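You operate a simulated robot arm through the tools that you are given. There is no shell and no other tool.

You are at the controls of a simulated two-armed robot. One attempt, no reset.

## Task
Stop the sealer, raise its head to 27 cm and slacken the tape tension to 1.
Fine: press stop first and leave it off; tighten the mast clamp again; width and case stay as they are.

The check looks at the end state, three seconds after you hand in, the way a careful person would. Anything else that was tipped, shoved, dropped, spilled or broken makes it a failure.

## Robot
Two 7-joint arms with fingered hands on one trunk that stands fixed in place. Base frame: the origin is at the foot of the trunk, x ahead of it, y to its left, z up. Readings come in mm, degrees, newtons and seconds.
The left shoulder is at [200, 135, 995], the right one opposite. With the tool pointing down near the work surface each hand reaches from about 100 to 940 mm from the base axis, measured 20 degrees to its own side. Payload 4 kg a hand.
The tool frame of a hand sits at the grasp point between the pads (the TCP): z along the fingers, y along the line on which they close. The tips reach 25 mm beyond it. The gripper opens to 88 mm; its body begins 29 mm behind the TCP. The gripper is a hand of 4 fingers: y runs from the thumb to the fingers, the wrist lies at [-13, -106, -174] in the tool frame, and closing takes about 1.5 s.
Orientation is told as [roll, pitch, yaw] about the base's x, y, z axes, in that order, counted from this pose: with the fingers straight down and the wrist toward the robot, the tool's x, y and z point along [0, 1, 0], [1, 0, 0] and [0, 0, -1] of the base frame.

## Interface
- The arms move only by the tool send_rows. It takes "left_commands", "right_commands" or both (then of equal length, played together; a hand with none holds still); each is a list of rows, each a list of 7 numbers: the opening in per cent of the stroke, from 0 (shut) to 100 (fully open), then the shift along the tool's x, y, z in mm, then the turn, a rotation vector about the tool's x, y, z in degrees. In form: [[claw, x, y, z, wx, wy, wz], ...]. A call has 1 to 20 rows; each row shifts and turns the commanded pose from where the row before left it, along the tool's axes as they then stand. Rows are played at 5 a second. More than 50 mm and 8.6 degrees between two rows, or a gripper value outside its range, and nothing of the call is played. A pose out of reach is approached as far as the arm can. The call stops where the force on the tool passes 90 N (or 10 N more than at its start, if that is more) or the arm is blocked; 0.2 s more then pass. The fingers move at their own pace (about 153 mm/s each) and stop on an object; they squeeze with about 22 N. The grip force told is the motor's: it shows also when the fingers shut on nothing. Time passes only in rows, and 0.2 s behind the last, so rows that do not move let the fingers close. The reply holds the time, the measured pose of the TCP, the force on the tool along the base axes, the opening and the grip force, in the units named above and with some noise, with the torque about the TCP (base axes, N m) and any sound that the robot's microphone picked up.
- Cameras (640 x 400 px; columns grow to the right, rows downward): "scene" is now at [153.5, -4.4, 1604.8]; the picture's right is [0.05, -1.00, 0.00], its down [-0.58, -0.03, -0.82] and it looks along [0.81, 0.04, -0.58] (base axes); focal length 214 px, centre (320, 200). "left" rides on the left gripper at [-64, -83, -98] in its tool frame; the picture's right is [-0.62, -0.37, 0.69], its down [0.71, -0.63, 0.30] and it looks along [0.32, 0.68, 0.65] (tool axes); focal length 265 px, centre (320, 200). "right" rides on the right gripper at [64, -83, -98] in its tool frame; the picture's right is [-0.62, 0.37, -0.69], its down [-0.71, -0.63, 0.30] and it looks along [-0.32, 0.68, 0.65] (tool axes); focal length 265 px, centre (320, 200). There is no depth. A picture from a camera that has moved, and an enlarged one, comes with that camera's place and axes in the base frame and with its lens. The place of the scene camera against the robot may be out by one fixed shift of up to 18 mm in any direction.
- grab_frame(camera): a new picture of that camera. The clock stands still meanwhile.
- move_column(by): slides the trunk up (or, below 0, down) by that many mm; the arms and the scene camera ride with it, the base frame stays. It gives what a move gives, with no picture.
- preshape(shape, hand): the hand has 4 fingers and takes this shape, open, in about a second: jaw (thumb against the fingers, like two jaws); tri (thumb and two fingers); tip (a fingertip pinch); poke (one finger out to press); point (the index stretched); flat (the hand flat); cup (the hand cupped); fist (a fist). The gripper value then closes the fingers along that shape, each until it touches; the sizes above hold for jaw. It gives what a move gives, with no picture.
- head_to(pan, tilt): turns the head with the scene camera to pan (to the left, within 97 degrees either way) and tilt (down, from -29 to 69), counted from straight ahead of the robot. It gives what a move gives.
- inspect(camera, box): a new picture of the part [left, top, right, bottom] of that camera's present view, enlarged. The clock stands still meanwhile.
- close_job(): hands the job in; it is judged then, once.

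Nothing tells you positions but the pictures and the camera data. Unless the task says otherwise, let go and move clear before handing in.

The tools are called after "Request:" by a JSON object that holds its "method" and its "body". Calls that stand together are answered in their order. send_rows: Moves the arms, as the interface text tells. Its arguments: {"type":"object","properties":{"left_commands":{"type":"array","items":{"type":"array","items":{"type":"number"}}},"right_commands":{"type":"array","items":{"type":"array","items":{"type":"number"}}}},"required":[]} The other tools are called the same way: move_column (by) moves the trunk up or down; preshape (shape, hand) gives the hand a shape; head_to (pan, tilt) turns the head that bears the scene camera; grab_frame (camera) takes a picture; inspect (camera, box) takes an enlarged picture of a part of a camera's view; close_job () hands the job in.

At the start:

```text
t: 0.0
left_tcp_pos: [514.9, 407.9, 1396.7]
left_tcp_rot: [0.1, 0.0, 0.0]
left_contact_force: [-0.1, -0.6, 0.2]
left_torque: [-0.02, -0.03, -0.01]
left_grip_width: 87.8
left_grip_force: 0.2
left_shape: jaw
right_tcp_pos: [532.3, -108.6, 1453.8]
right_tcp_rot: [0.0, -0.1, 0.0]
right_contact_force: [-0.1, -0.7, -0.7]
right_torque: [0.01, -0.01, -0.02]
right_grip_width: 87.5
right_grip_force: 0.1
right_shape: jaw
trunk travel left (down, up): [-600.0, 170.0]
head pan, tilt (commanded): [2.9, 35.4]
```

scene: 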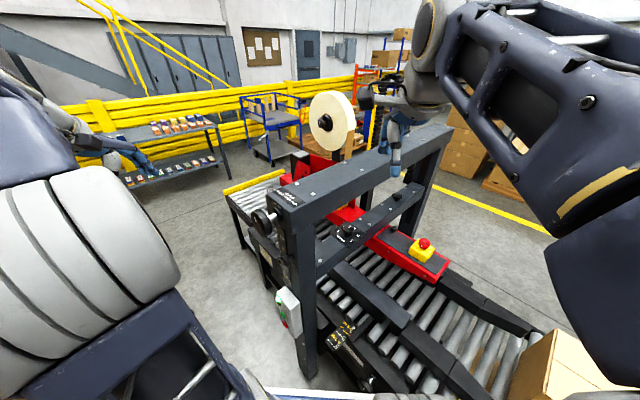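
right: 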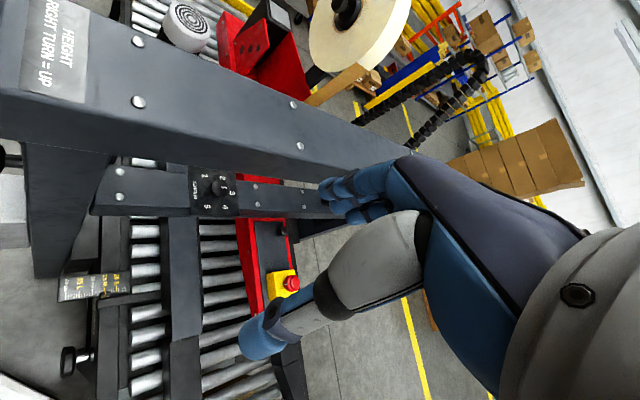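
left: 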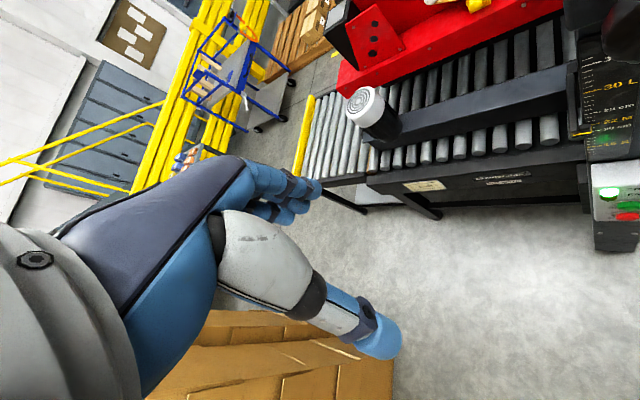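

I see a case sealer with a gantry frame, a crank on the left mast, a button box on the left post with green/red buttons, an emergency stop on yellow box, and a tension knob on the crossbar. I'll look more closely first.

Request:
{"method": "inspect", "body": {"camera": "scene", "box": [220, 160, 380, 260]}}

Request:
{"method": "inspect", "body": {"camera": "scene", "box": [240, 260, 400, 360]}}

Request:
{"method": "inspect", "body": {"camera": "left", "box": [480, 0, 640, 260]}}

Request:
{"method": "inspect", "body": {"camera": "right", "box": [0, 0, 320, 200]}}

Request:
{"method": "inspect", "body": {"camera": "right", "box": [0, 200, 320, 400]}}

Request:
{"method": "inspect", "body": {"camera": "scene", "box": [300, 60, 460, 160]}}

```text
4.00 times, centred on (300, 210) of scene
camera zoom: at [153.5, -4.4, 1604.8], right [0.05, -1.0, 0.0], down [-0.58, -0.03, -0.82], along [0.81, 0.04, -0.58], focal length 858 px, centre (400, 160)
```

zoom: 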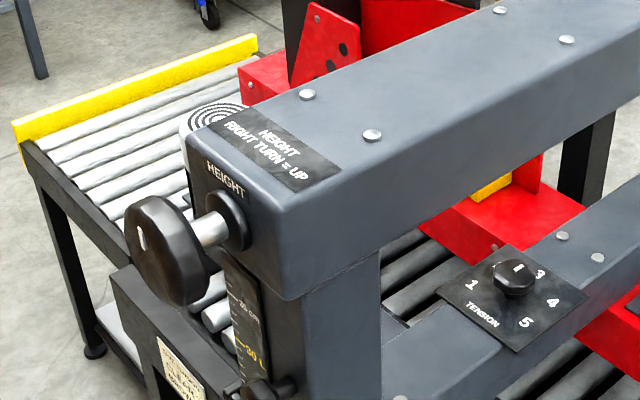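

```text
4.00 times, centred on (320, 310) of scene
camera zoom: at [153.5, -4.4, 1604.8], right [0.05, -1.0, 0.0], down [-0.58, -0.03, -0.82], along [0.81, 0.04, -0.58], focal length 858 px, centre (320, -240)
```

zoom: 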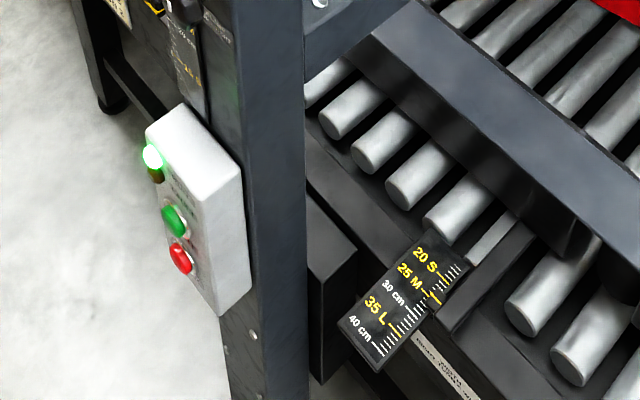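

```text
1.54 times, centred on (560, 130) of left
camera zoom: at [430.9, 344.2, 1495.5], right [-0.37, -0.62, -0.69], down [-0.63, 0.71, -0.3], along [0.68, 0.32, -0.65], focal length 408 px, centre (-49, 308)
```

zoom: 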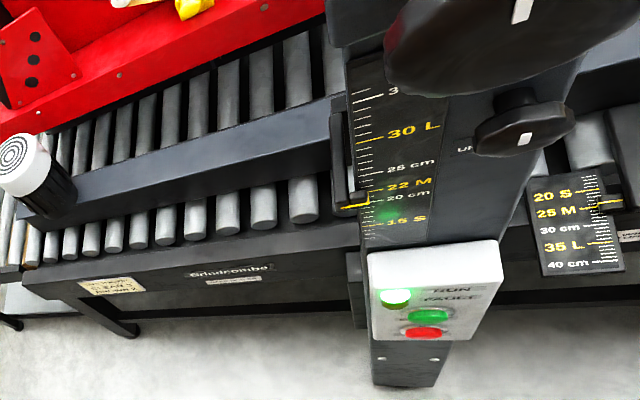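

```text
2.00 times, centred on (160, 100) of right
camera zoom: at [449.1, -44.7, 1553.0], right [0.37, -0.62, 0.69], down [-0.63, -0.71, -0.3], along [0.68, -0.32, -0.65], focal length 531 px, centre (640, 400)
```

zoom: 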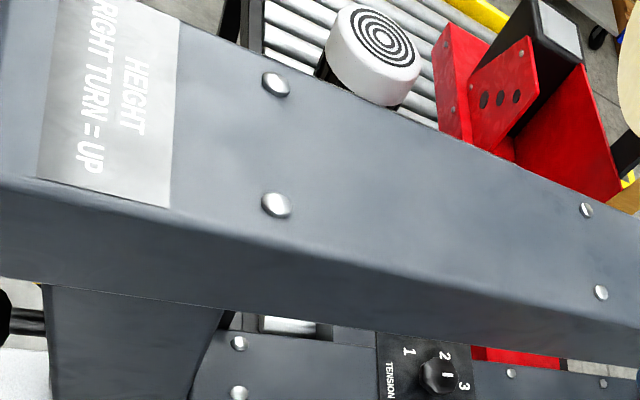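

```text
2.00 times, centred on (160, 300) of right
camera zoom: at [449.1, -44.7, 1553.0], right [0.37, -0.62, 0.69], down [-0.63, -0.71, -0.3], along [0.68, -0.32, -0.65], focal length 531 px, centre (640, 0)
```

zoom: 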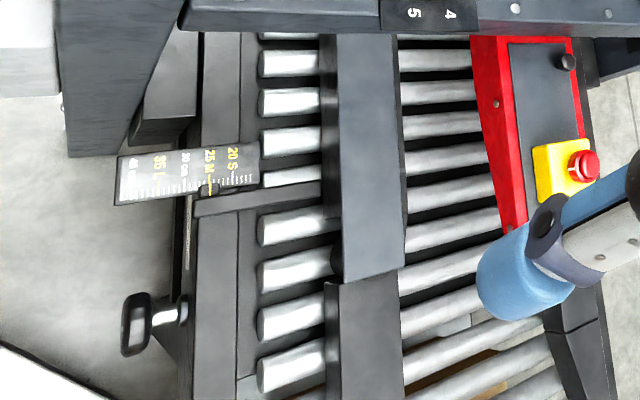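

```text
4.00 times, centred on (380, 110) of scene
camera zoom: at [153.5, -4.4, 1604.8], right [0.05, -1.0, 0.0], down [-0.58, -0.03, -0.82], along [0.81, 0.04, -0.58], focal length 858 px, centre (80, 560)
```

zoom: 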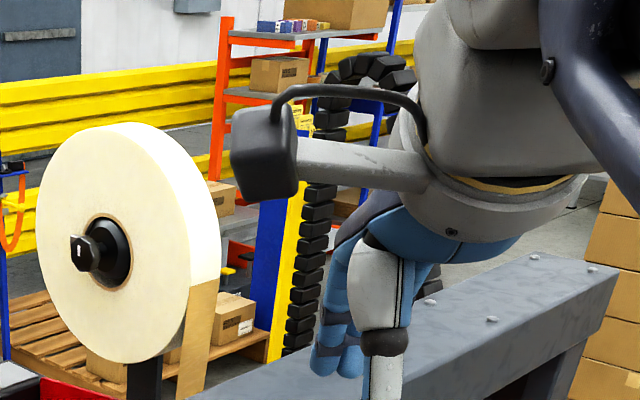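

The machine is turned about 45° to the robot: the beam runs ahead-right, and the height knob, scale, clamp and button box face ahead-left. I'll enlarge the parts before moving.

Request:
{"method": "inspect", "body": {"camera": "scene", "box": [325, 215, 365, 245]}}

Request:
{"method": "inspect", "body": {"camera": "left", "box": [560, 0, 640, 60]}}

Request:
{"method": "inspect", "body": {"camera": "left", "box": [560, 60, 640, 130]}}

Request:
{"method": "inspect", "body": {"camera": "left", "box": [560, 120, 640, 260]}}

Request:
{"method": "inspect", "body": {"camera": "right", "box": [180, 150, 260, 220]}}

Request:
{"method": "inspect", "body": {"camera": "scene", "box": [265, 240, 305, 270]}}

```text
13.33 times, centred on (345, 230) of scene
camera zoom: at [153.5, -4.4, 1604.8], right [0.05, -1.0, 0.0], down [-0.58, -0.03, -0.82], along [0.81, 0.04, -0.58], focal length 2860 px, centre (-13, -200)
```

zoom: 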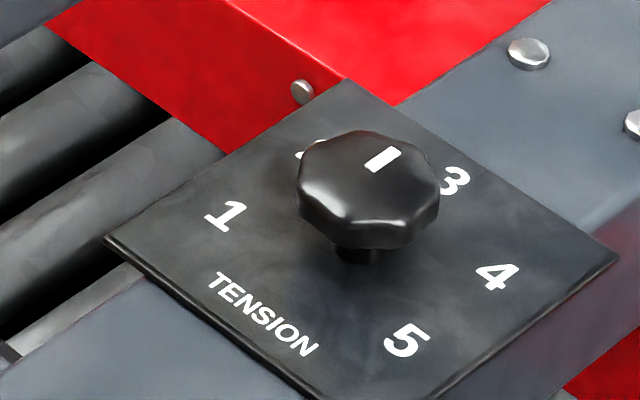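

```text
6.67 times, centred on (600, 30) of left
camera zoom: at [430.9, 344.2, 1495.5], right [-0.37, -0.62, -0.69], down [-0.63, 0.71, -0.3], along [0.68, 0.32, -0.65], focal length 1769 px, centre (-1547, 1333)
```

zoom: 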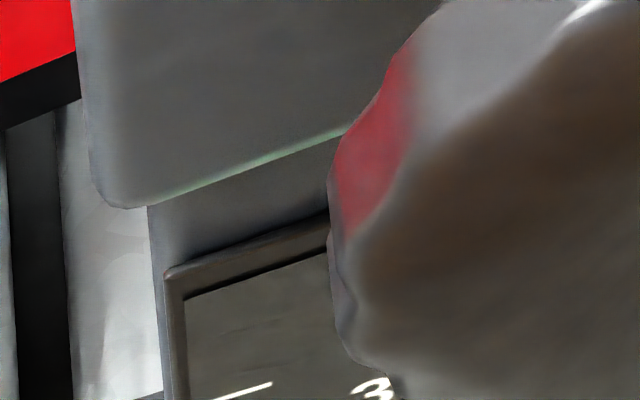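

```text
5.71 times, centred on (600, 95) of left
camera zoom: at [430.9, 344.2, 1495.5], right [-0.37, -0.62, -0.69], down [-0.63, 0.71, -0.3], along [0.68, 0.32, -0.65], focal length 1517 px, centre (-1280, 800)
```

zoom: 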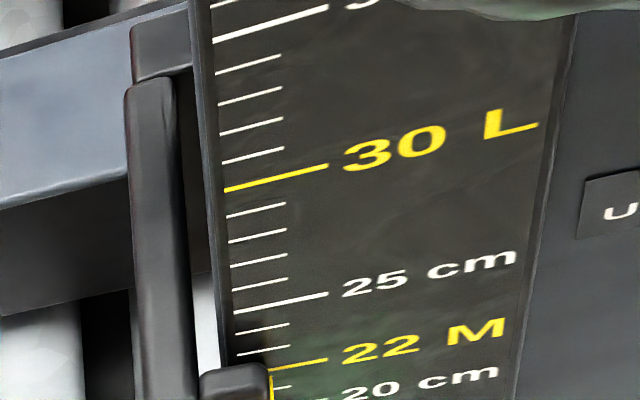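

```text
2.86 times, centred on (600, 190) of left
camera zoom: at [430.9, 344.2, 1495.5], right [-0.37, -0.62, -0.69], down [-0.63, 0.71, -0.3], along [0.68, 0.32, -0.65], focal length 758 px, centre (-480, 229)
```

zoom: 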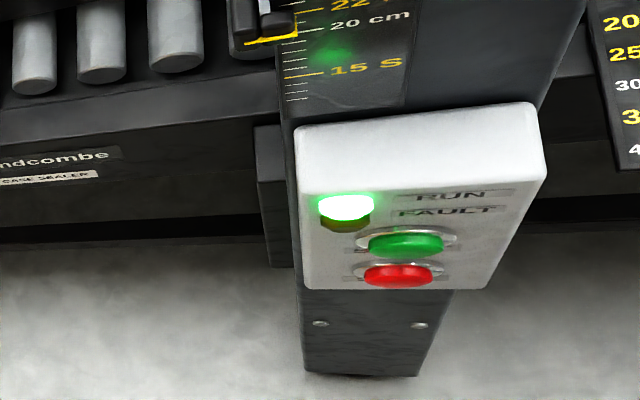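

```text
5.71 times, centred on (220, 185) of right
camera zoom: at [449.1, -44.7, 1553.0], right [0.37, -0.62, 0.69], down [-0.63, -0.71, -0.3], along [0.68, -0.32, -0.65], focal length 1517 px, centre (891, 286)
```

zoom: 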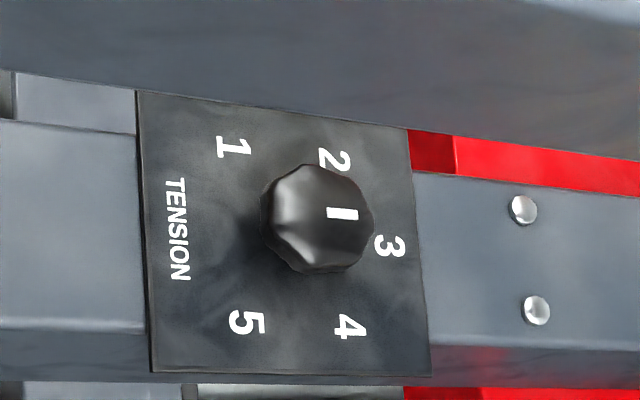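

```text
13.33 times, centred on (285, 255) of scene
camera zoom: at [153.5, -4.4, 1604.8], right [0.05, -1.0, 0.0], down [-0.58, -0.03, -0.82], along [0.81, 0.04, -0.58], focal length 2860 px, centre (787, -533)
```

zoom: 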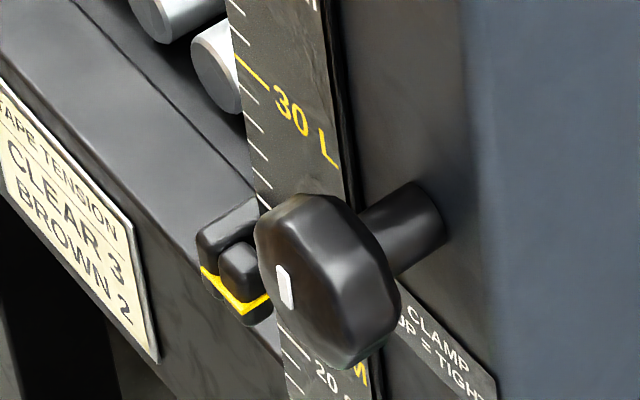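

The tension dial reads 3 now (60° per number), and the clamp knob carries a mark with a label. I'll zoom on the scale pointer and the clamp label.

Request:
{"method": "inspect", "body": {"camera": "left", "box": [560, 105, 600, 135]}}

Request:
{"method": "inspect", "body": {"camera": "scene", "box": [255, 255, 315, 295]}}

Request:
{"method": "inspect", "body": {"camera": "left", "box": [600, 70, 640, 100]}}

Request:
{"method": "inspect", "body": {"camera": "scene", "box": [240, 200, 300, 240]}}

```text
13.33 times, centred on (580, 120) of left
camera zoom: at [430.9, 344.2, 1495.5], right [-0.37, -0.62, -0.69], down [-0.63, 0.71, -0.3], along [0.68, 0.32, -0.65], focal length 3539 px, centre (-3147, 1267)
```

zoom: 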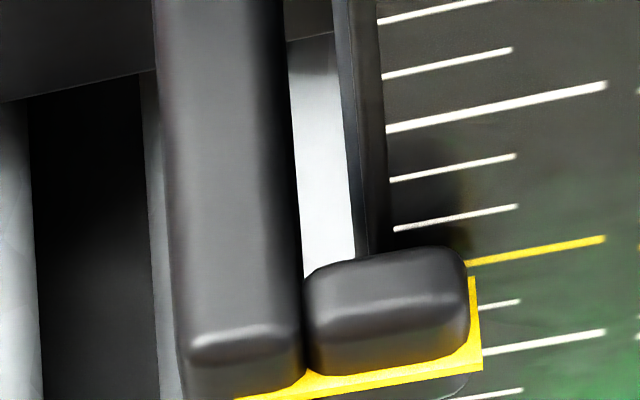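

```text
10.00 times, centred on (285, 275) of scene
camera zoom: at [153.5, -4.4, 1604.8], right [0.05, -1.0, 0.0], down [-0.58, -0.03, -0.82], along [0.81, 0.04, -0.58], focal length 2145 px, centre (670, -550)
```

zoom: 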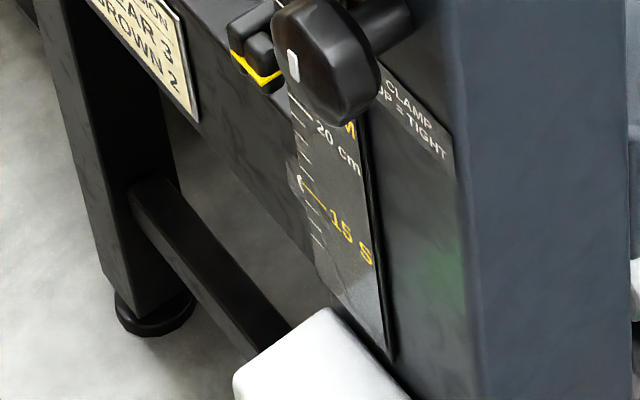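

```text
13.33 times, centred on (620, 85) of left
camera zoom: at [430.9, 344.2, 1495.5], right [-0.37, -0.62, -0.69], down [-0.63, 0.71, -0.3], along [0.68, 0.32, -0.65], focal length 3539 px, centre (-3680, 1733)
```

zoom: 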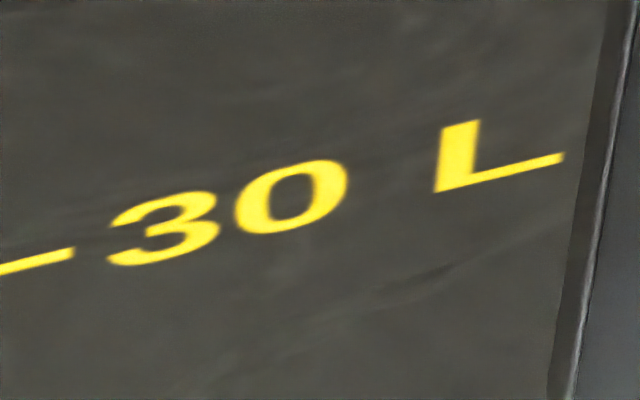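

```text
10.00 times, centred on (270, 220) of scene
camera zoom: at [153.5, -4.4, 1604.8], right [0.05, -1.0, 0.0], down [-0.58, -0.03, -0.82], along [0.81, 0.04, -0.58], focal length 2145 px, centre (820, 0)
```

zoom: 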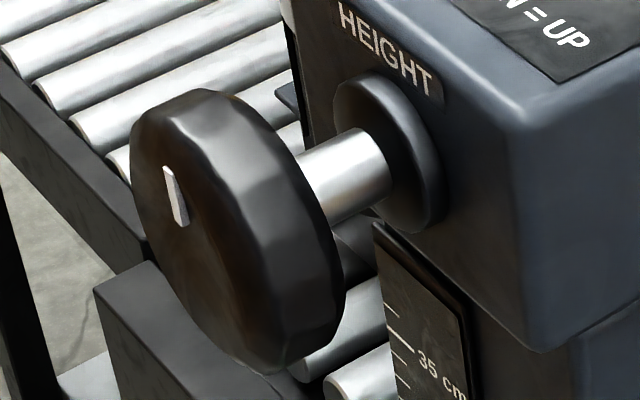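

I can reach everything without moving the trunk. First I lower the left hand on the free side of the machine and swing its fingers to point forward.

Request:
{"method": "send_rows", "body": {"left_commands": [[100, 0, -8, 48, 0, 0, 0], [100, 0, -8, 48, 0, 0, 0], [100, 0, -8, 48, 0, 0, 0], [100, 0, -8, 48, 0, 0, 0], [100, 0, -8, 48, 0, 0, 0], [100, 0, -8, 48, 0, 0, 0], [100, 0, -8, 48, 0, 0, 0], [100, 0, 0, 0, -8.2, 0, 0], [100, 0, 0, 0, -8.2, 0, 0], [100, 0, 0, 0, -8.2, 0, 0], [100, 0, 0, 0, -8.2, 0, 0], [100, 0, 0, 0, -8.2, 0, 0], [100, 0, 0, 0, -8.2, 0, 0], [100, 0, 0, 0, -8.2, 0, 0], [100, 0, 0, 0, -8.2, 0, 0], [100, 0, 0, 0, -8.2, 0, 0], [100, 0, 0, 0, -8.2, 0, 0], [100, 0, 0, 0, -8, 0, 0]]}}

```text
t: 3.8
left_tcp_pos: [494.8, 501.0, 1134.3]
left_tcp_rot: [-109.9, -89.9, 109.7]
left_contact_force: [0.1, -0.5, -0.1]
left_torque: [-0.02, -0.02, -0.02]
left_grip_width: 87.6
left_grip_force: 0.0
left_shape: jaw
left hand out of reach, approached as far as the arm can: row 14, 15, 16, 17, 18
right_tcp_pos: [532.0, -107.8, 1452.6]
right_tcp_rot: [0.0, -0.1, 0.1]
right_contact_force: [0.8, -0.6, -0.2]
right_torque: [0.01, -0.02, -0.01]
right_grip_width: 87.7
right_grip_force: 0.0
right_shape: jaw
trunk travel left (down, up): [-600.0, 170.0]
head pan, tilt (commanded): [2.9, 35.4]
```

The arm folds too tightly there (wrist too near the shoulder), but the orientation came out right. I'll check the view before dropping to button height.

Request:
{"method": "grab_frame", "body": {"camera": "left"}}

Request:
{"method": "grab_frame", "body": {"camera": "scene"}}

```text
taken
camera left: at [397.0, 435.8, 1051.6], right [0.69, -0.62, -0.37], down [0.31, 0.71, -0.63], along [0.65, 0.32, 0.68], focal length 265 px, centre (320, 200)
```

left: 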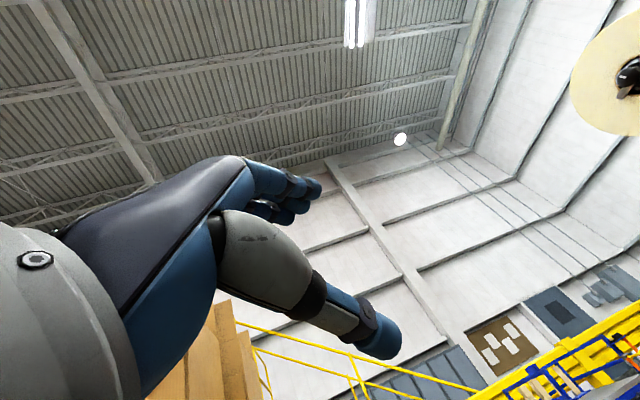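

```text
taken
camera scene: at [153.7, -4.7, 1604.8], right [0.05, -1.0, 0.0], down [-0.58, -0.03, -0.81], along [0.81, 0.04, -0.58], focal length 214 px, centre (320, 200)
```

scene: 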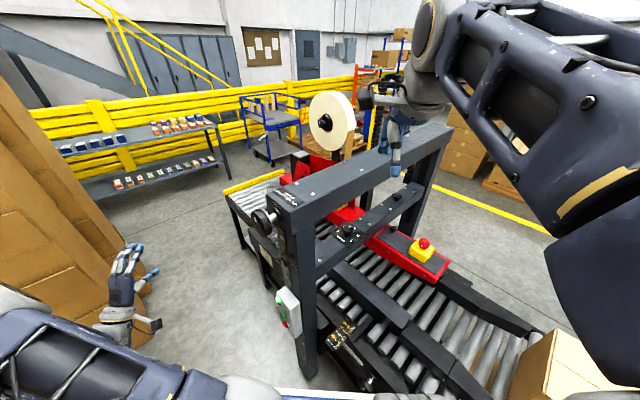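

A tall stack of boxes stands well to the left, and the space beside the mast is free. I'll lower the hand to button height and turn it to face along the machine's width direction.

Request:
{"method": "send_rows", "body": {"left_commands": [[100, 0, -50, 0, 0, 0, 0], [100, 0, -50, 0, 0, 0, 0], [100, 0, -50, 0, 0, 0, 0], [100, 0, -50, 0, 0, 0, 0], [100, 0, -50, 0, 0, 0, 0], [100, 0, -50, 0, 0, 0, 0], [100, 0, -50, 0, 0, 0, 0], [100, 0, 0, 0, 0, -7.5, 0], [100, 0, 0, 0, 0, -7.5, 0], [100, 0, 0, 0, 0, -7.5, 0], [100, 0, 0, 0, 0, -7.5, 0], [100, 0, 0, 0, 0, -7.5, 0], [100, 0, 0, 0, 0, -7.5, 0]]}}

Request:
{"method": "preshape", "body": {"shape": "poke", "hand": "left"}}

Request:
{"method": "grab_frame", "body": {"camera": "left"}}

Request:
{"method": "grab_frame", "body": {"camera": "scene"}}

```text
t: 6.6
left_tcp_pos: [494.8, 506.6, 847.3]
left_tcp_rot: [-28.2, -89.9, -16.8]
left_contact_force: [-0.7, 0.4, 0.2]
left_torque: [-0.01, -0.02, 0.01]
left_grip_width: 87.6
left_grip_force: 0.0
left_shape: jaw
left hand out of reach, approached as far as the arm can: row 1, 2, 3, 10, 11, 12, 13
right_tcp_pos: [531.3, -107.1, 1452.5]
right_tcp_rot: [0.1, 0.0, 0.1]
right_contact_force: [1.1, 0.6, -0.7]
right_torque: [0.0, -0.01, -0.01]
right_grip_width: 87.6
right_grip_force: 0.1
right_shape: jaw
trunk travel left (down, up): [-600.0, 170.0]
head pan, tilt (commanded): [2.9, 35.4]
```

```text
t: 7.5
left_tcp_pos: [494.8, 505.7, 847.5]
left_tcp_rot: [-36.0, -90.0, -9.0]
left_contact_force: [-0.5, 0.1, 1.2]
left_torque: [-0.02, -0.01, -0.02]
left_grip_width: 0.2
left_grip_force: 0.1
left_shape: poke
right_tcp_pos: [530.6, -108.0, 1452.6]
right_tcp_rot: [0.1, 0.0, 0.0]
right_contact_force: [-0.5, -0.5, 0.0]
right_torque: [0.03, 0.01, -0.01]
right_grip_width: 87.7
right_grip_force: 0.0
right_shape: jaw
trunk travel left (down, up): [-600.0, 170.0]
head pan, tilt (commanded): [2.9, 35.4]
```

```text
taken
camera left: at [379.2, 529.9, 764.4], right [0.05, -0.93, -0.37], down [0.72, 0.29, -0.63], along [0.69, -0.23, 0.68], focal length 265 px, centre (320, 200)
```

left: 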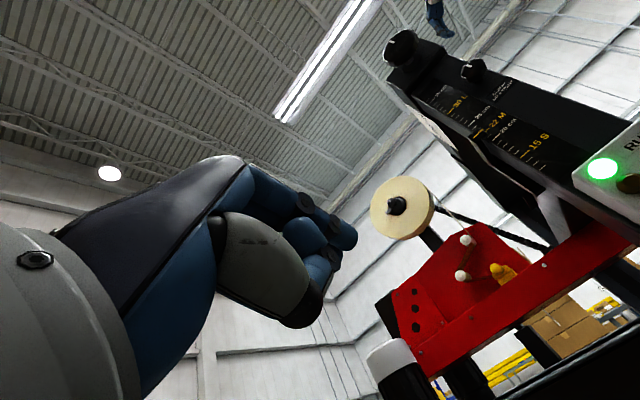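

```text
taken
camera scene: at [153.5, -4.3, 1604.8], right [0.05, -1.0, 0.0], down [-0.58, -0.03, -0.82], along [0.81, 0.04, -0.58], focal length 214 px, centre (320, 200)
```

scene: 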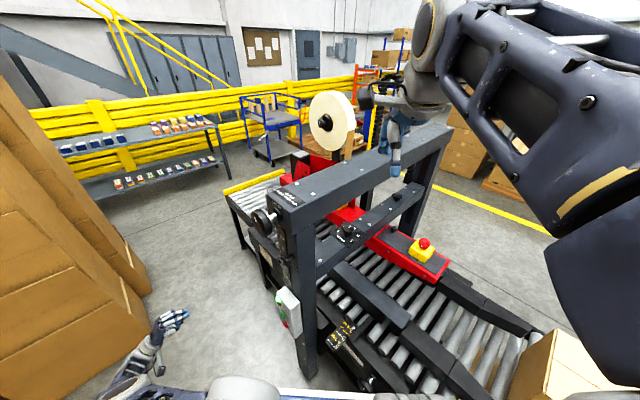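

The hand is in poke shape but the commanded spot (z≈711, turned 45°) is beyond the wrist's bend out there. I'll bring the commanded pose nearer to the mast, where the arm should be able to follow.

Request:
{"method": "send_rows", "body": {"left_commands": [[100, -40, 0, 25, 0, 0, 0], [100, -40, 0, 25, 0, 0, 0], [100, -40, 0, 25, 0, 0, 0], [100, 0, 0, 0, 0, 0, 0], [100, 0, 0, 0, 0, 0, 0]]}}

Request:
{"method": "grab_frame", "body": {"camera": "left"}}

Request:
{"method": "grab_frame", "body": {"camera": "scene"}}

```text
t: 8.7
left_tcp_pos: [463.0, 369.5, 846.0]
left_tcp_rot: [12.8, -90.0, -57.7]
left_contact_force: [0.5, -0.4, -0.4]
left_torque: [-0.04, 0.0, 0.0]
left_grip_width: 0.1
left_grip_force: 0.0
left_shape: poke
right_tcp_pos: [532.1, -108.0, 1452.7]
right_tcp_rot: [0.0, 0.0, 0.0]
right_contact_force: [0.1, -1.1, 0.3]
right_torque: [0.01, 0.01, 0.0]
right_grip_width: 87.5
right_grip_force: 0.0
right_shape: jaw
trunk travel left (down, up): [-600.0, 170.0]
head pan, tilt (commanded): [2.9, 35.4]
```

```text
taken
camera left: at [347.1, 393.1, 763.7], right [0.05, -0.93, -0.37], down [0.72, 0.29, -0.63], along [0.69, -0.23, 0.68], focal length 265 px, centre (320, 200)
```

left: 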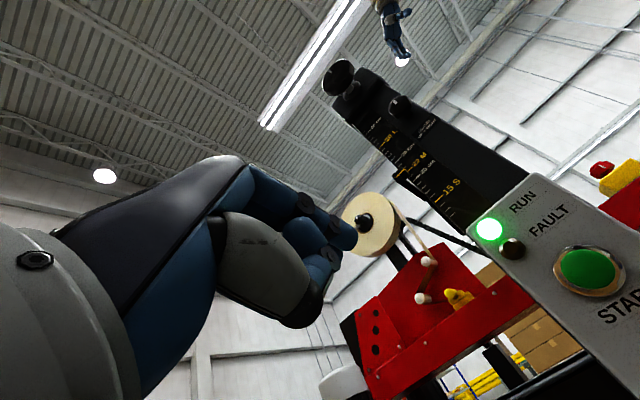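

```text
taken
camera scene: at [153.5, -4.3, 1604.8], right [0.05, -1.0, 0.0], down [-0.58, -0.03, -0.82], along [0.81, 0.04, -0.58], focal length 214 px, centre (320, 200)
```

scene: 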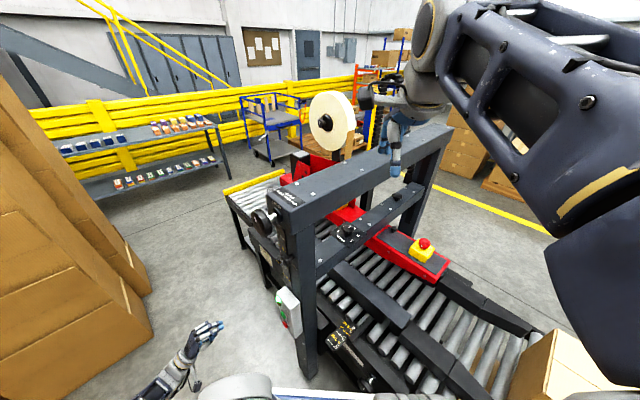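

The pose now tracks properly (TCP [463,370,846], fingers along the machine's width). I see the box with RUN lit, START green; STOP is just out of view. Moving down and toward it.

Request:
{"method": "send_rows", "body": {"left_commands": [[100, -24, -33.5, 10, 0, 0, 0], [100, -24, -33.5, 10, 0, 0, 0], [100, -24, -33.5, 10, 0, 0, 0], [100, -24, -33.5, 10, 0, 0, 0], [100, 0, 0, 0, 0, 0, 0]]}}

Request:
{"method": "grab_frame", "body": {"camera": "left"}}

Request:
{"method": "inspect", "body": {"camera": "scene", "box": [180, 250, 340, 350]}}

```text
t: 9.9
left_tcp_pos: [425.3, 289.5, 746.0]
left_tcp_rot: [-24.1, -89.9, -20.7]
left_contact_force: [-0.2, -1.2, 0.2]
left_torque: [0.0, 0.01, -0.01]
left_grip_width: 0.4
left_grip_force: 0.0
left_shape: poke
left hand out of reach, approached as far as the arm can: row 4
right_tcp_pos: [532.3, -107.7, 1454.2]
right_tcp_rot: [-0.1, 0.1, -0.1]
right_contact_force: [-0.3, 0.6, -0.6]
right_torque: [-0.01, -0.03, 0.03]
right_grip_width: 87.6
right_grip_force: 0.1
right_shape: jaw
trunk travel left (down, up): [-600.0, 170.0]
head pan, tilt (commanded): [2.9, 35.4]
```

```text
taken
camera left: at [310.6, 312.8, 663.6], right [0.05, -0.93, -0.37], down [0.72, 0.29, -0.63], along [0.69, -0.23, 0.68], focal length 265 px, centre (320, 200)
```

left: 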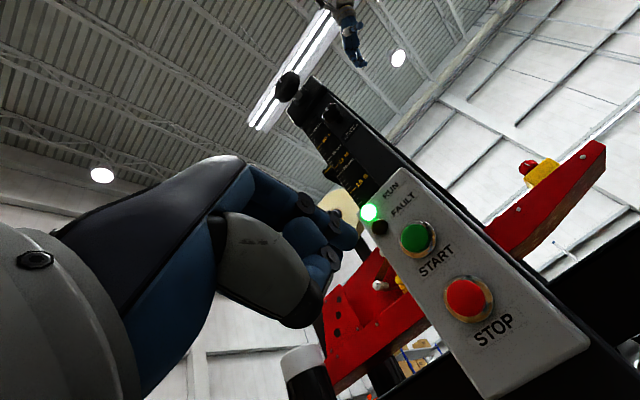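

```text
4.00 times, centred on (260, 300) of scene
camera zoom: at [153.6, -4.4, 1604.8], right [0.05, -1.0, 0.0], down [-0.58, -0.03, -0.81], along [0.81, 0.04, -0.58], focal length 858 px, centre (560, -200)
```

zoom: 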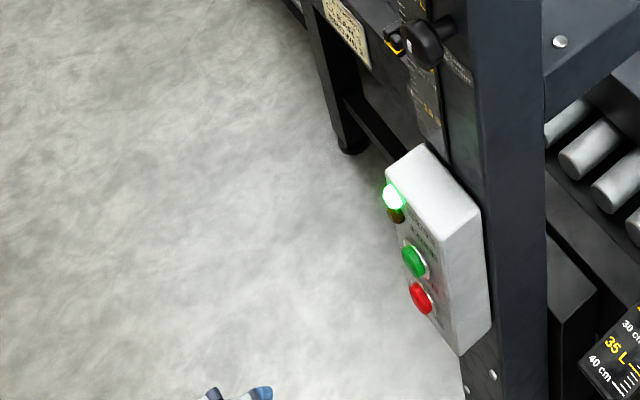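

STOP is now visible; I place it at about [543,158,720]. I'll look at the poke finger itself.

Request:
{"method": "inspect", "body": {"camera": "left", "box": [200, 150, 400, 350]}}

Request:
{"method": "grab_frame", "body": {"camera": "scene"}}

Request:
{"method": "grab_frame", "body": {"camera": "right"}}

```text
2.00 times, centred on (300, 250) of left
camera zoom: at [310.6, 312.8, 663.6], right [0.05, -0.93, -0.37], down [0.72, 0.29, -0.63], along [0.69, -0.23, 0.68], focal length 531 px, centre (360, 100)
```

zoom: 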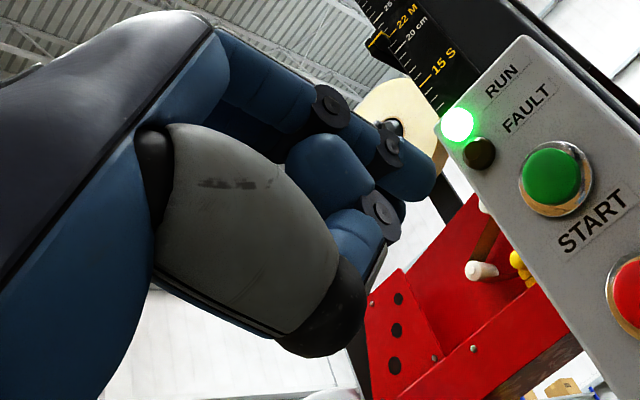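

```text
taken
camera scene: at [153.6, -4.4, 1604.8], right [0.05, -1.0, 0.0], down [-0.58, -0.03, -0.81], along [0.81, 0.04, -0.58], focal length 214 px, centre (320, 200)
```

scene: 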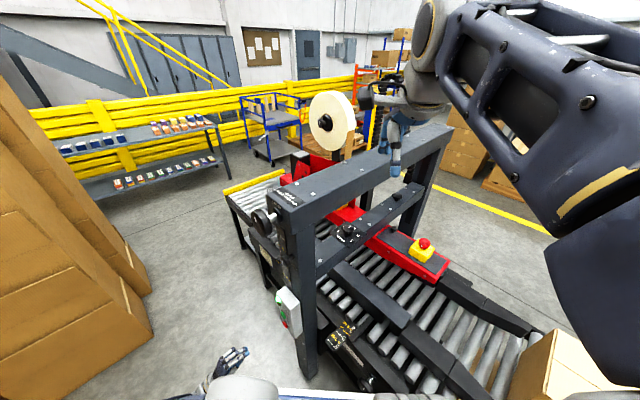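

```text
taken
camera right: at [449.1, -44.7, 1553.0], right [0.37, -0.62, 0.69], down [-0.63, -0.71, -0.3], along [0.68, -0.32, -0.65], focal length 265 px, centre (320, 200)
```

right: 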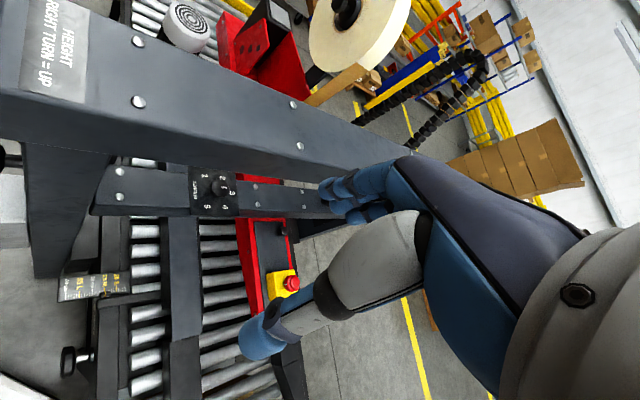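

I'll use the scene camera too, to fix where the poke fingertip sits relative to the tool point.

Request:
{"method": "inspect", "body": {"camera": "scene", "box": [200, 335, 280, 395]}}

```text
6.67 times, centred on (240, 365) of scene
camera zoom: at [153.6, -4.4, 1604.8], right [0.05, -1.0, 0.0], down [-0.58, -0.03, -0.81], along [0.81, 0.04, -0.58], focal length 1430 px, centre (853, -900)
```

zoom: 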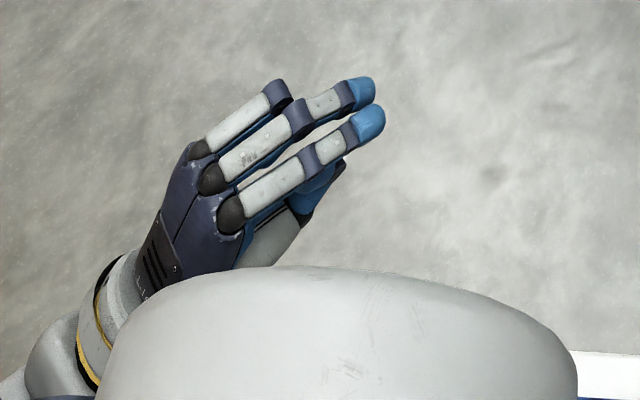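

STOP needs a slightly lower reach than the arm gives here, so I'll lower the trunk 120 mm (both hands stay clear), then raise the hand to button height.

Request:
{"method": "move_column", "body": {"by": -120}}

Request:
{"method": "send_rows", "body": {"left_commands": [[100, -10, 30, 0, 0, 0, 0], [100, -10, 30, 0, 0, 0, 0], [100, -10, 30, 0, 0, 0, 0], [100, 0, 0, 0, 0, 0, 0], [100, 0, 0, 0, 0, 0, 0]]}}

Request:
{"method": "grab_frame", "body": {"camera": "left"}}

Request:
{"method": "grab_frame", "body": {"camera": "scene"}}

```text
t: 11.4
left_tcp_pos: [426.7, 288.9, 625.9]
left_tcp_rot: [-28.4, -89.9, -16.5]
left_contact_force: [-0.2, 0.8, -0.6]
left_torque: [0.04, -0.01, -0.01]
left_grip_width: 0.0
left_grip_force: 0.0
left_shape: poke
right_tcp_pos: [531.4, -107.8, 1332.9]
right_tcp_rot: [0.0, 0.0, 0.0]
right_contact_force: [0.7, 0.0, 0.4]
right_torque: [0.02, -0.01, 0.0]
right_grip_width: 87.9
right_grip_force: 0.1
right_shape: jaw
trunk travel left (down, up): [-480.0, 290.0]
head pan, tilt (commanded): [2.9, 35.4]
```

```text
t: 12.6
left_tcp_pos: [407.7, 268.5, 718.3]
left_tcp_rot: [-28.3, -89.9, -16.9]
left_contact_force: [0.2, 0.2, 0.5]
left_torque: [0.01, 0.0, -0.03]
left_grip_width: 0.0
left_grip_force: 0.2
left_shape: poke
right_tcp_pos: [532.5, -107.7, 1332.8]
right_tcp_rot: [0.0, 0.1, 0.0]
right_contact_force: [0.0, -0.3, -0.5]
right_torque: [-0.03, 0.01, -0.01]
right_grip_width: 87.7
right_grip_force: 0.1
right_shape: jaw
trunk travel left (down, up): [-480.0, 290.0]
head pan, tilt (commanded): [2.9, 35.4]
```

```text
taken
camera left: at [291.1, 293.4, 635.0], right [0.05, -0.93, -0.37], down [0.72, 0.29, -0.63], along [0.69, -0.23, 0.68], focal length 265 px, centre (320, 200)
```

left: 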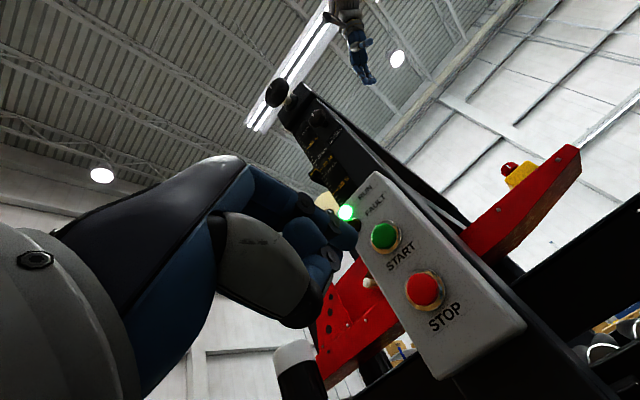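

```text
taken
camera scene: at [153.5, -4.3, 1484.8], right [0.05, -1.0, 0.0], down [-0.58, -0.03, -0.82], along [0.81, 0.04, -0.58], focal length 214 px, centre (320, 200)
```

scene: 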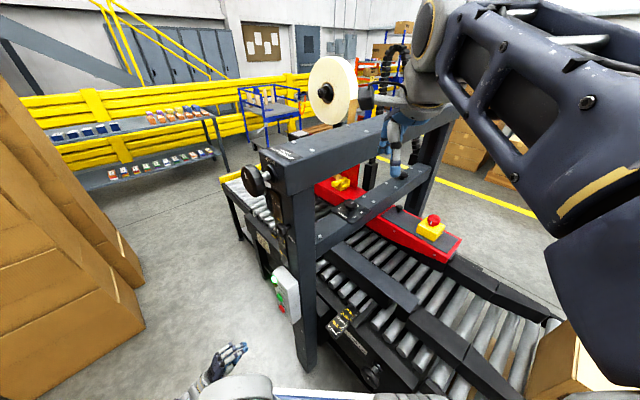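

STOP is about 21 mm to +x and 176 mm ahead of the tool point. Let me look at the fingertip again from both cameras at this height.

Request:
{"method": "inspect", "body": {"camera": "scene", "box": [200, 330, 280, 390]}}

Request:
{"method": "inspect", "body": {"camera": "left", "box": [270, 170, 390, 290]}}

```text
6.67 times, centred on (240, 360) of scene
camera zoom: at [153.5, -4.3, 1484.8], right [0.05, -1.0, 0.0], down [-0.58, -0.03, -0.82], along [0.81, 0.04, -0.58], focal length 1430 px, centre (853, -867)
```

zoom: 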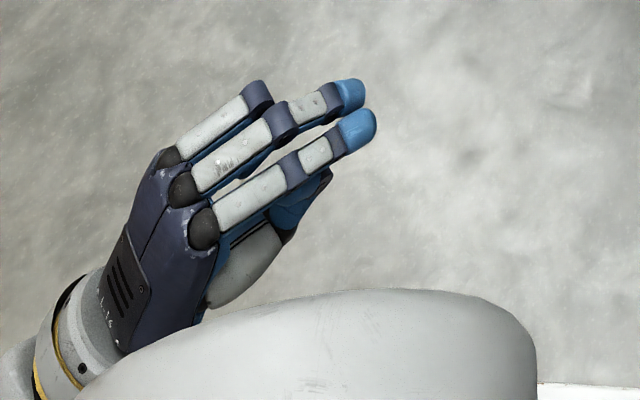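

```text
3.33 times, centred on (330, 230) of left
camera zoom: at [291.1, 293.4, 635.0], right [0.05, -0.93, -0.37], down [0.72, 0.29, -0.63], along [0.69, -0.23, 0.68], focal length 885 px, centre (287, 100)
```

zoom: 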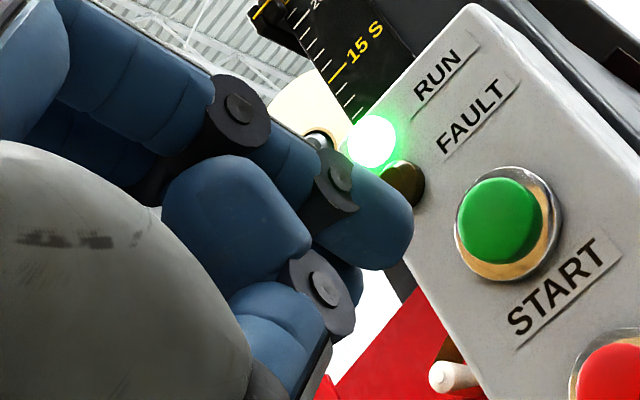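

The extended fingertip sits close to the tool axis. I'll shift to line it up with STOP and approach to about 40 mm.

Request:
{"method": "send_rows", "body": {"left_commands": [[100, 12, -2, 30, 0, 0, 0], [100, 12, -2, 30, 0, 0, 0], [100, 0, 0, 35, 0, 0, 0], [100, 0, 0, 0, 0, 0, 0]]}}

Request:
{"method": "grab_frame", "body": {"camera": "left"}}

Request:
{"method": "inspect", "body": {"camera": "scene", "box": [220, 250, 340, 350]}}

```text
t: 13.6
left_tcp_pos: [491.4, 220.0, 713.3]
left_tcp_rot: [-25.8, -89.9, -19.2]
left_contact_force: [0.2, 0.2, -0.5]
left_torque: [0.0, -0.01, -0.04]
left_grip_width: 0.1
left_grip_force: 0.0
left_shape: poke
right_tcp_pos: [531.1, -107.4, 1333.0]
right_tcp_rot: [0.0, 0.0, -0.1]
right_contact_force: [0.4, 0.4, 0.2]
right_torque: [0.0, 0.01, -0.02]
right_grip_width: 87.7
right_grip_force: 0.1
right_shape: jaw
trunk travel left (down, up): [-480.0, 290.0]
head pan, tilt (commanded): [2.9, 35.4]
```

```text
taken
camera left: at [375.7, 243.8, 630.7], right [0.05, -0.93, -0.37], down [0.72, 0.29, -0.63], along [0.69, -0.23, 0.68], focal length 265 px, centre (320, 200)
```

left: 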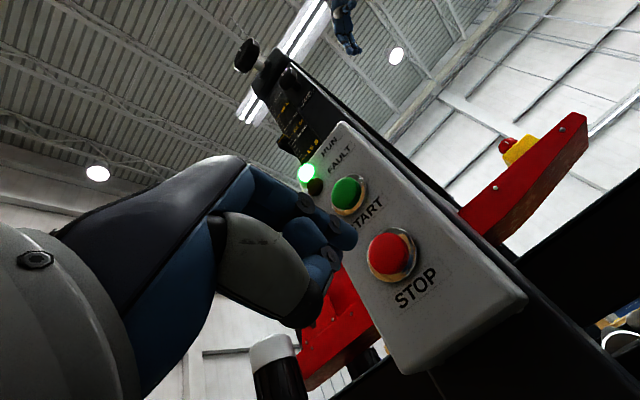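

```text
4.00 times, centred on (280, 300) of scene
camera zoom: at [153.5, -4.4, 1484.8], right [0.05, -1.0, 0.0], down [-0.58, -0.03, -0.82], along [0.81, 0.04, -0.58], focal length 858 px, centre (480, -200)
```

zoom: 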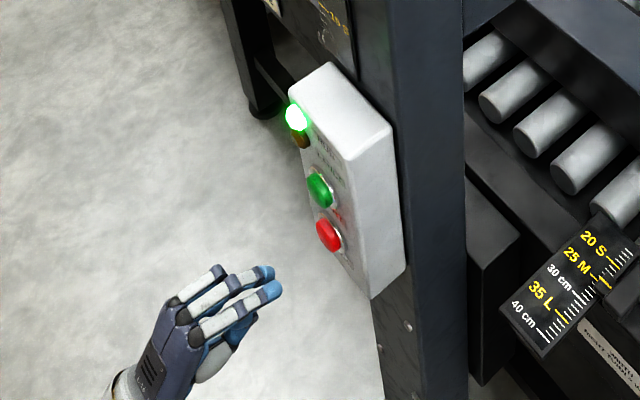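

Fingertip and STOP line up; about 45–48 mm remain. I'll close in slowly.

Request:
{"method": "send_rows", "body": {"left_commands": [[100, 0, 0.5, 12, 0, 0, 0], [100, 0, 0.5, 12, 0, 0, 0], [100, 0, 0.5, 10, 0, 0, 0], [100, 0, 0.5, 5, 0, 0, 0], [100, 0, 0, 3, 0, 0, 0], [100, 0, 0, 0, 0, 0, 0]]}}

Request:
{"method": "inspect", "body": {"camera": "left", "box": [260, 140, 480, 320]}}

Request:
{"method": "inspect", "body": {"camera": "scene", "box": [240, 250, 340, 325]}}

```text
t: 15.0
left_tcp_pos: [520.1, 191.2, 715.1]
left_tcp_rot: [-26.8, -89.8, -18.4]
left_contact_force: [0.2, -0.4, -0.2]
left_torque: [-0.01, 0.0, 0.0]
left_grip_width: 0.0
left_grip_force: 0.0
left_shape: poke
right_tcp_pos: [531.9, -108.0, 1333.2]
right_tcp_rot: [0.0, -0.1, 0.0]
right_contact_force: [0.2, -0.3, 0.2]
right_torque: [-0.01, 0.01, -0.03]
right_grip_width: 87.8
right_grip_force: 0.2
right_shape: jaw
trunk travel left (down, up): [-480.0, 290.0]
head pan, tilt (commanded): [2.9, 35.4]
```

```text
2.22 times, centred on (370, 230) of left
camera zoom: at [404.0, 215.2, 633.1], right [0.05, -0.93, -0.37], down [0.72, 0.29, -0.63], along [0.69, -0.24, 0.68], focal length 590 px, centre (209, 133)
```

zoom: 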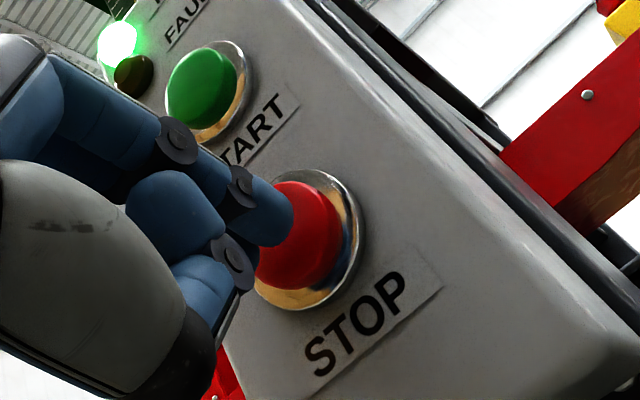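

```text
5.33 times, centred on (290, 288) of scene
camera zoom: at [153.5, -4.4, 1484.8], right [0.05, -1.0, 0.0], down [-0.58, -0.03, -0.82], along [0.81, 0.04, -0.58], focal length 1144 px, centre (480, -267)
```

zoom: 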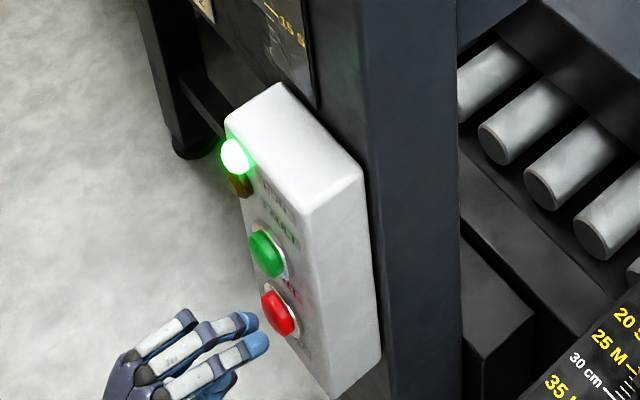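

The fingertip is a few millimetres from STOP. Pressing gently now.

Request:
{"method": "send_rows", "body": {"left_commands": [[100, 0, 0, 4, 0, 0, 0], [100, 0, 0, 4, 0, 0, 0], [100, 0, 0, 4, 0, 0, 0], [100, 0, 0, 3, 0, 0, 0], [100, 0, 0, 0, 0, 0, 0]]}}

Request:
{"method": "inspect", "body": {"camera": "left", "box": [260, 140, 480, 320]}}

Request:
{"method": "inspect", "body": {"camera": "scene", "box": [240, 250, 340, 325]}}

```text
t: 16.2
left_tcp_pos: [528.5, 189.0, 721.3]
left_tcp_rot: [-27.7, -89.7, -17.5]
left_contact_force: [-0.4, 0.9, 0.4]
left_torque: [0.01, -0.01, -0.02]
left_grip_width: 0.1
left_grip_force: 0.1
left_shape: poke
left hand out of reach, approached as far as the arm can: row 1, 3
right_tcp_pos: [531.2, -107.8, 1334.0]
right_tcp_rot: [0.0, 0.0, 0.0]
right_contact_force: [0.5, -0.2, 0.1]
right_torque: [-0.01, -0.05, 0.01]
right_grip_width: 87.7
right_grip_force: 0.1
right_shape: jaw
trunk travel left (down, up): [-480.0, 290.0]
head pan, tilt (commanded): [2.9, 35.4]
```

```text
2.22 times, centred on (370, 230) of left
camera zoom: at [413.2, 212.5, 638.2], right [0.05, -0.93, -0.37], down [0.72, 0.29, -0.63], along [0.69, -0.24, 0.68], focal length 590 px, centre (209, 133)
```

zoom: 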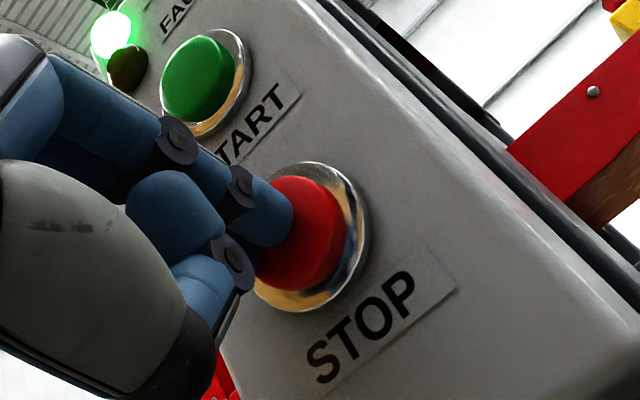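

```text
5.33 times, centred on (290, 288) of scene
camera zoom: at [153.5, -4.3, 1484.8], right [0.05, -1.0, 0.0], down [-0.58, -0.03, -0.82], along [0.81, 0.04, -0.58], focal length 1144 px, centre (480, -267)
```

zoom: 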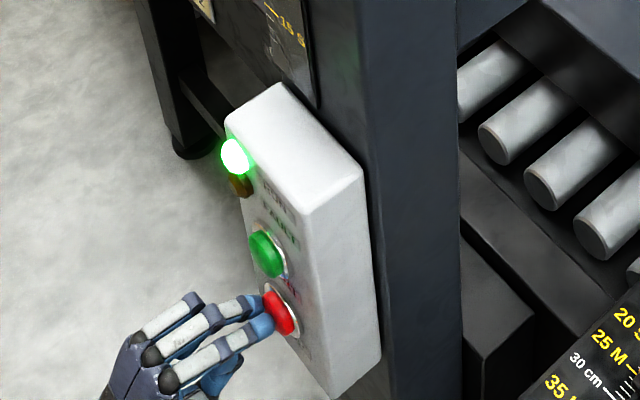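

The arm folded too tight right at contact (wrist close to the shoulder). I'll back off 50 mm, raise the trunk 60 mm for more room, and come in again.

Request:
{"method": "send_rows", "body": {"left_commands": [[100, -2, -2, -25, 0, 0, 0], [100, -2, -2, -25, 0, 0, 0], [100, 0, 0, 0, 0, 0, 0]]}}

Request:
{"method": "move_column", "body": {"by": 70}}

Request:
{"method": "send_rows", "body": {"left_commands": [[100, 0, -35, 0, 0, 0, 0], [100, 0, -35, 0, 0, 0, 0], [100, 0, 0, 0, 0, 0, 0], [100, 0, 0, 0, 0, 0, 0]]}}

Request:
{"method": "grab_frame", "body": {"camera": "left"}}

```text
t: 17.0
left_tcp_pos: [491.1, 216.7, 714.7]
left_tcp_rot: [-30.2, -89.8, -14.8]
left_contact_force: [0.1, 0.2, -0.4]
left_torque: [-0.01, 0.01, -0.01]
left_grip_width: 0.0
left_grip_force: 0.0
left_shape: poke
right_tcp_pos: [531.6, -107.5, 1334.0]
right_tcp_rot: [-0.1, 0.1, 0.1]
right_contact_force: [0.5, 0.0, 0.6]
right_torque: [0.01, -0.01, 0.03]
right_grip_width: 87.8
right_grip_force: 0.1
right_shape: jaw
trunk travel left (down, up): [-480.0, 290.0]
head pan, tilt (commanded): [2.9, 35.4]
```

```text
t: 18.1
left_tcp_pos: [490.9, 218.6, 785.0]
left_tcp_rot: [-29.4, -89.9, -15.7]
left_contact_force: [0.0, -0.1, 0.3]
left_torque: [0.02, -0.01, 0.0]
left_grip_width: 0.1
left_grip_force: 0.1
left_shape: poke
right_tcp_pos: [531.5, -107.9, 1403.2]
right_tcp_rot: [0.0, 0.1, -0.1]
right_contact_force: [-0.6, -0.3, -0.1]
right_torque: [0.0, 0.03, 0.0]
right_grip_width: 87.8
right_grip_force: 0.0
right_shape: jaw
trunk travel left (down, up): [-550.0, 220.0]
head pan, tilt (commanded): [2.9, 35.4]
```

```text
t: 19.1
left_tcp_pos: [491.3, 234.5, 733.9]
left_tcp_rot: [-29.2, -89.6, -16.0]
left_contact_force: [0.0, 0.2, 0.5]
left_torque: [-0.01, 0.01, -0.01]
left_grip_width: 0.0
left_grip_force: 0.0
left_shape: poke
left hand out of reach, approached as far as the arm can: row 2
right_tcp_pos: [530.7, -107.0, 1404.1]
right_tcp_rot: [0.0, 0.0, -0.1]
right_contact_force: [0.2, 0.1, -0.5]
right_torque: [0.0, 0.01, 0.01]
right_grip_width: 87.6
right_grip_force: 0.1
right_shape: jaw
trunk travel left (down, up): [-550.0, 220.0]
head pan, tilt (commanded): [2.9, 35.4]
```

```text
taken
camera left: at [375.0, 258.9, 650.5], right [0.05, -0.93, -0.37], down [0.72, 0.29, -0.63], along [0.69, -0.24, 0.68], focal length 265 px, centre (320, 200)
```

left: 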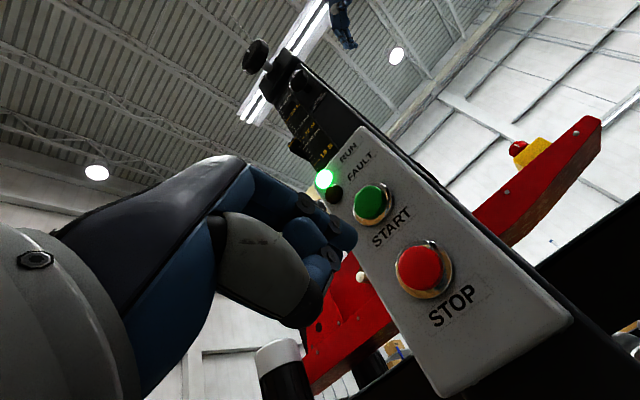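

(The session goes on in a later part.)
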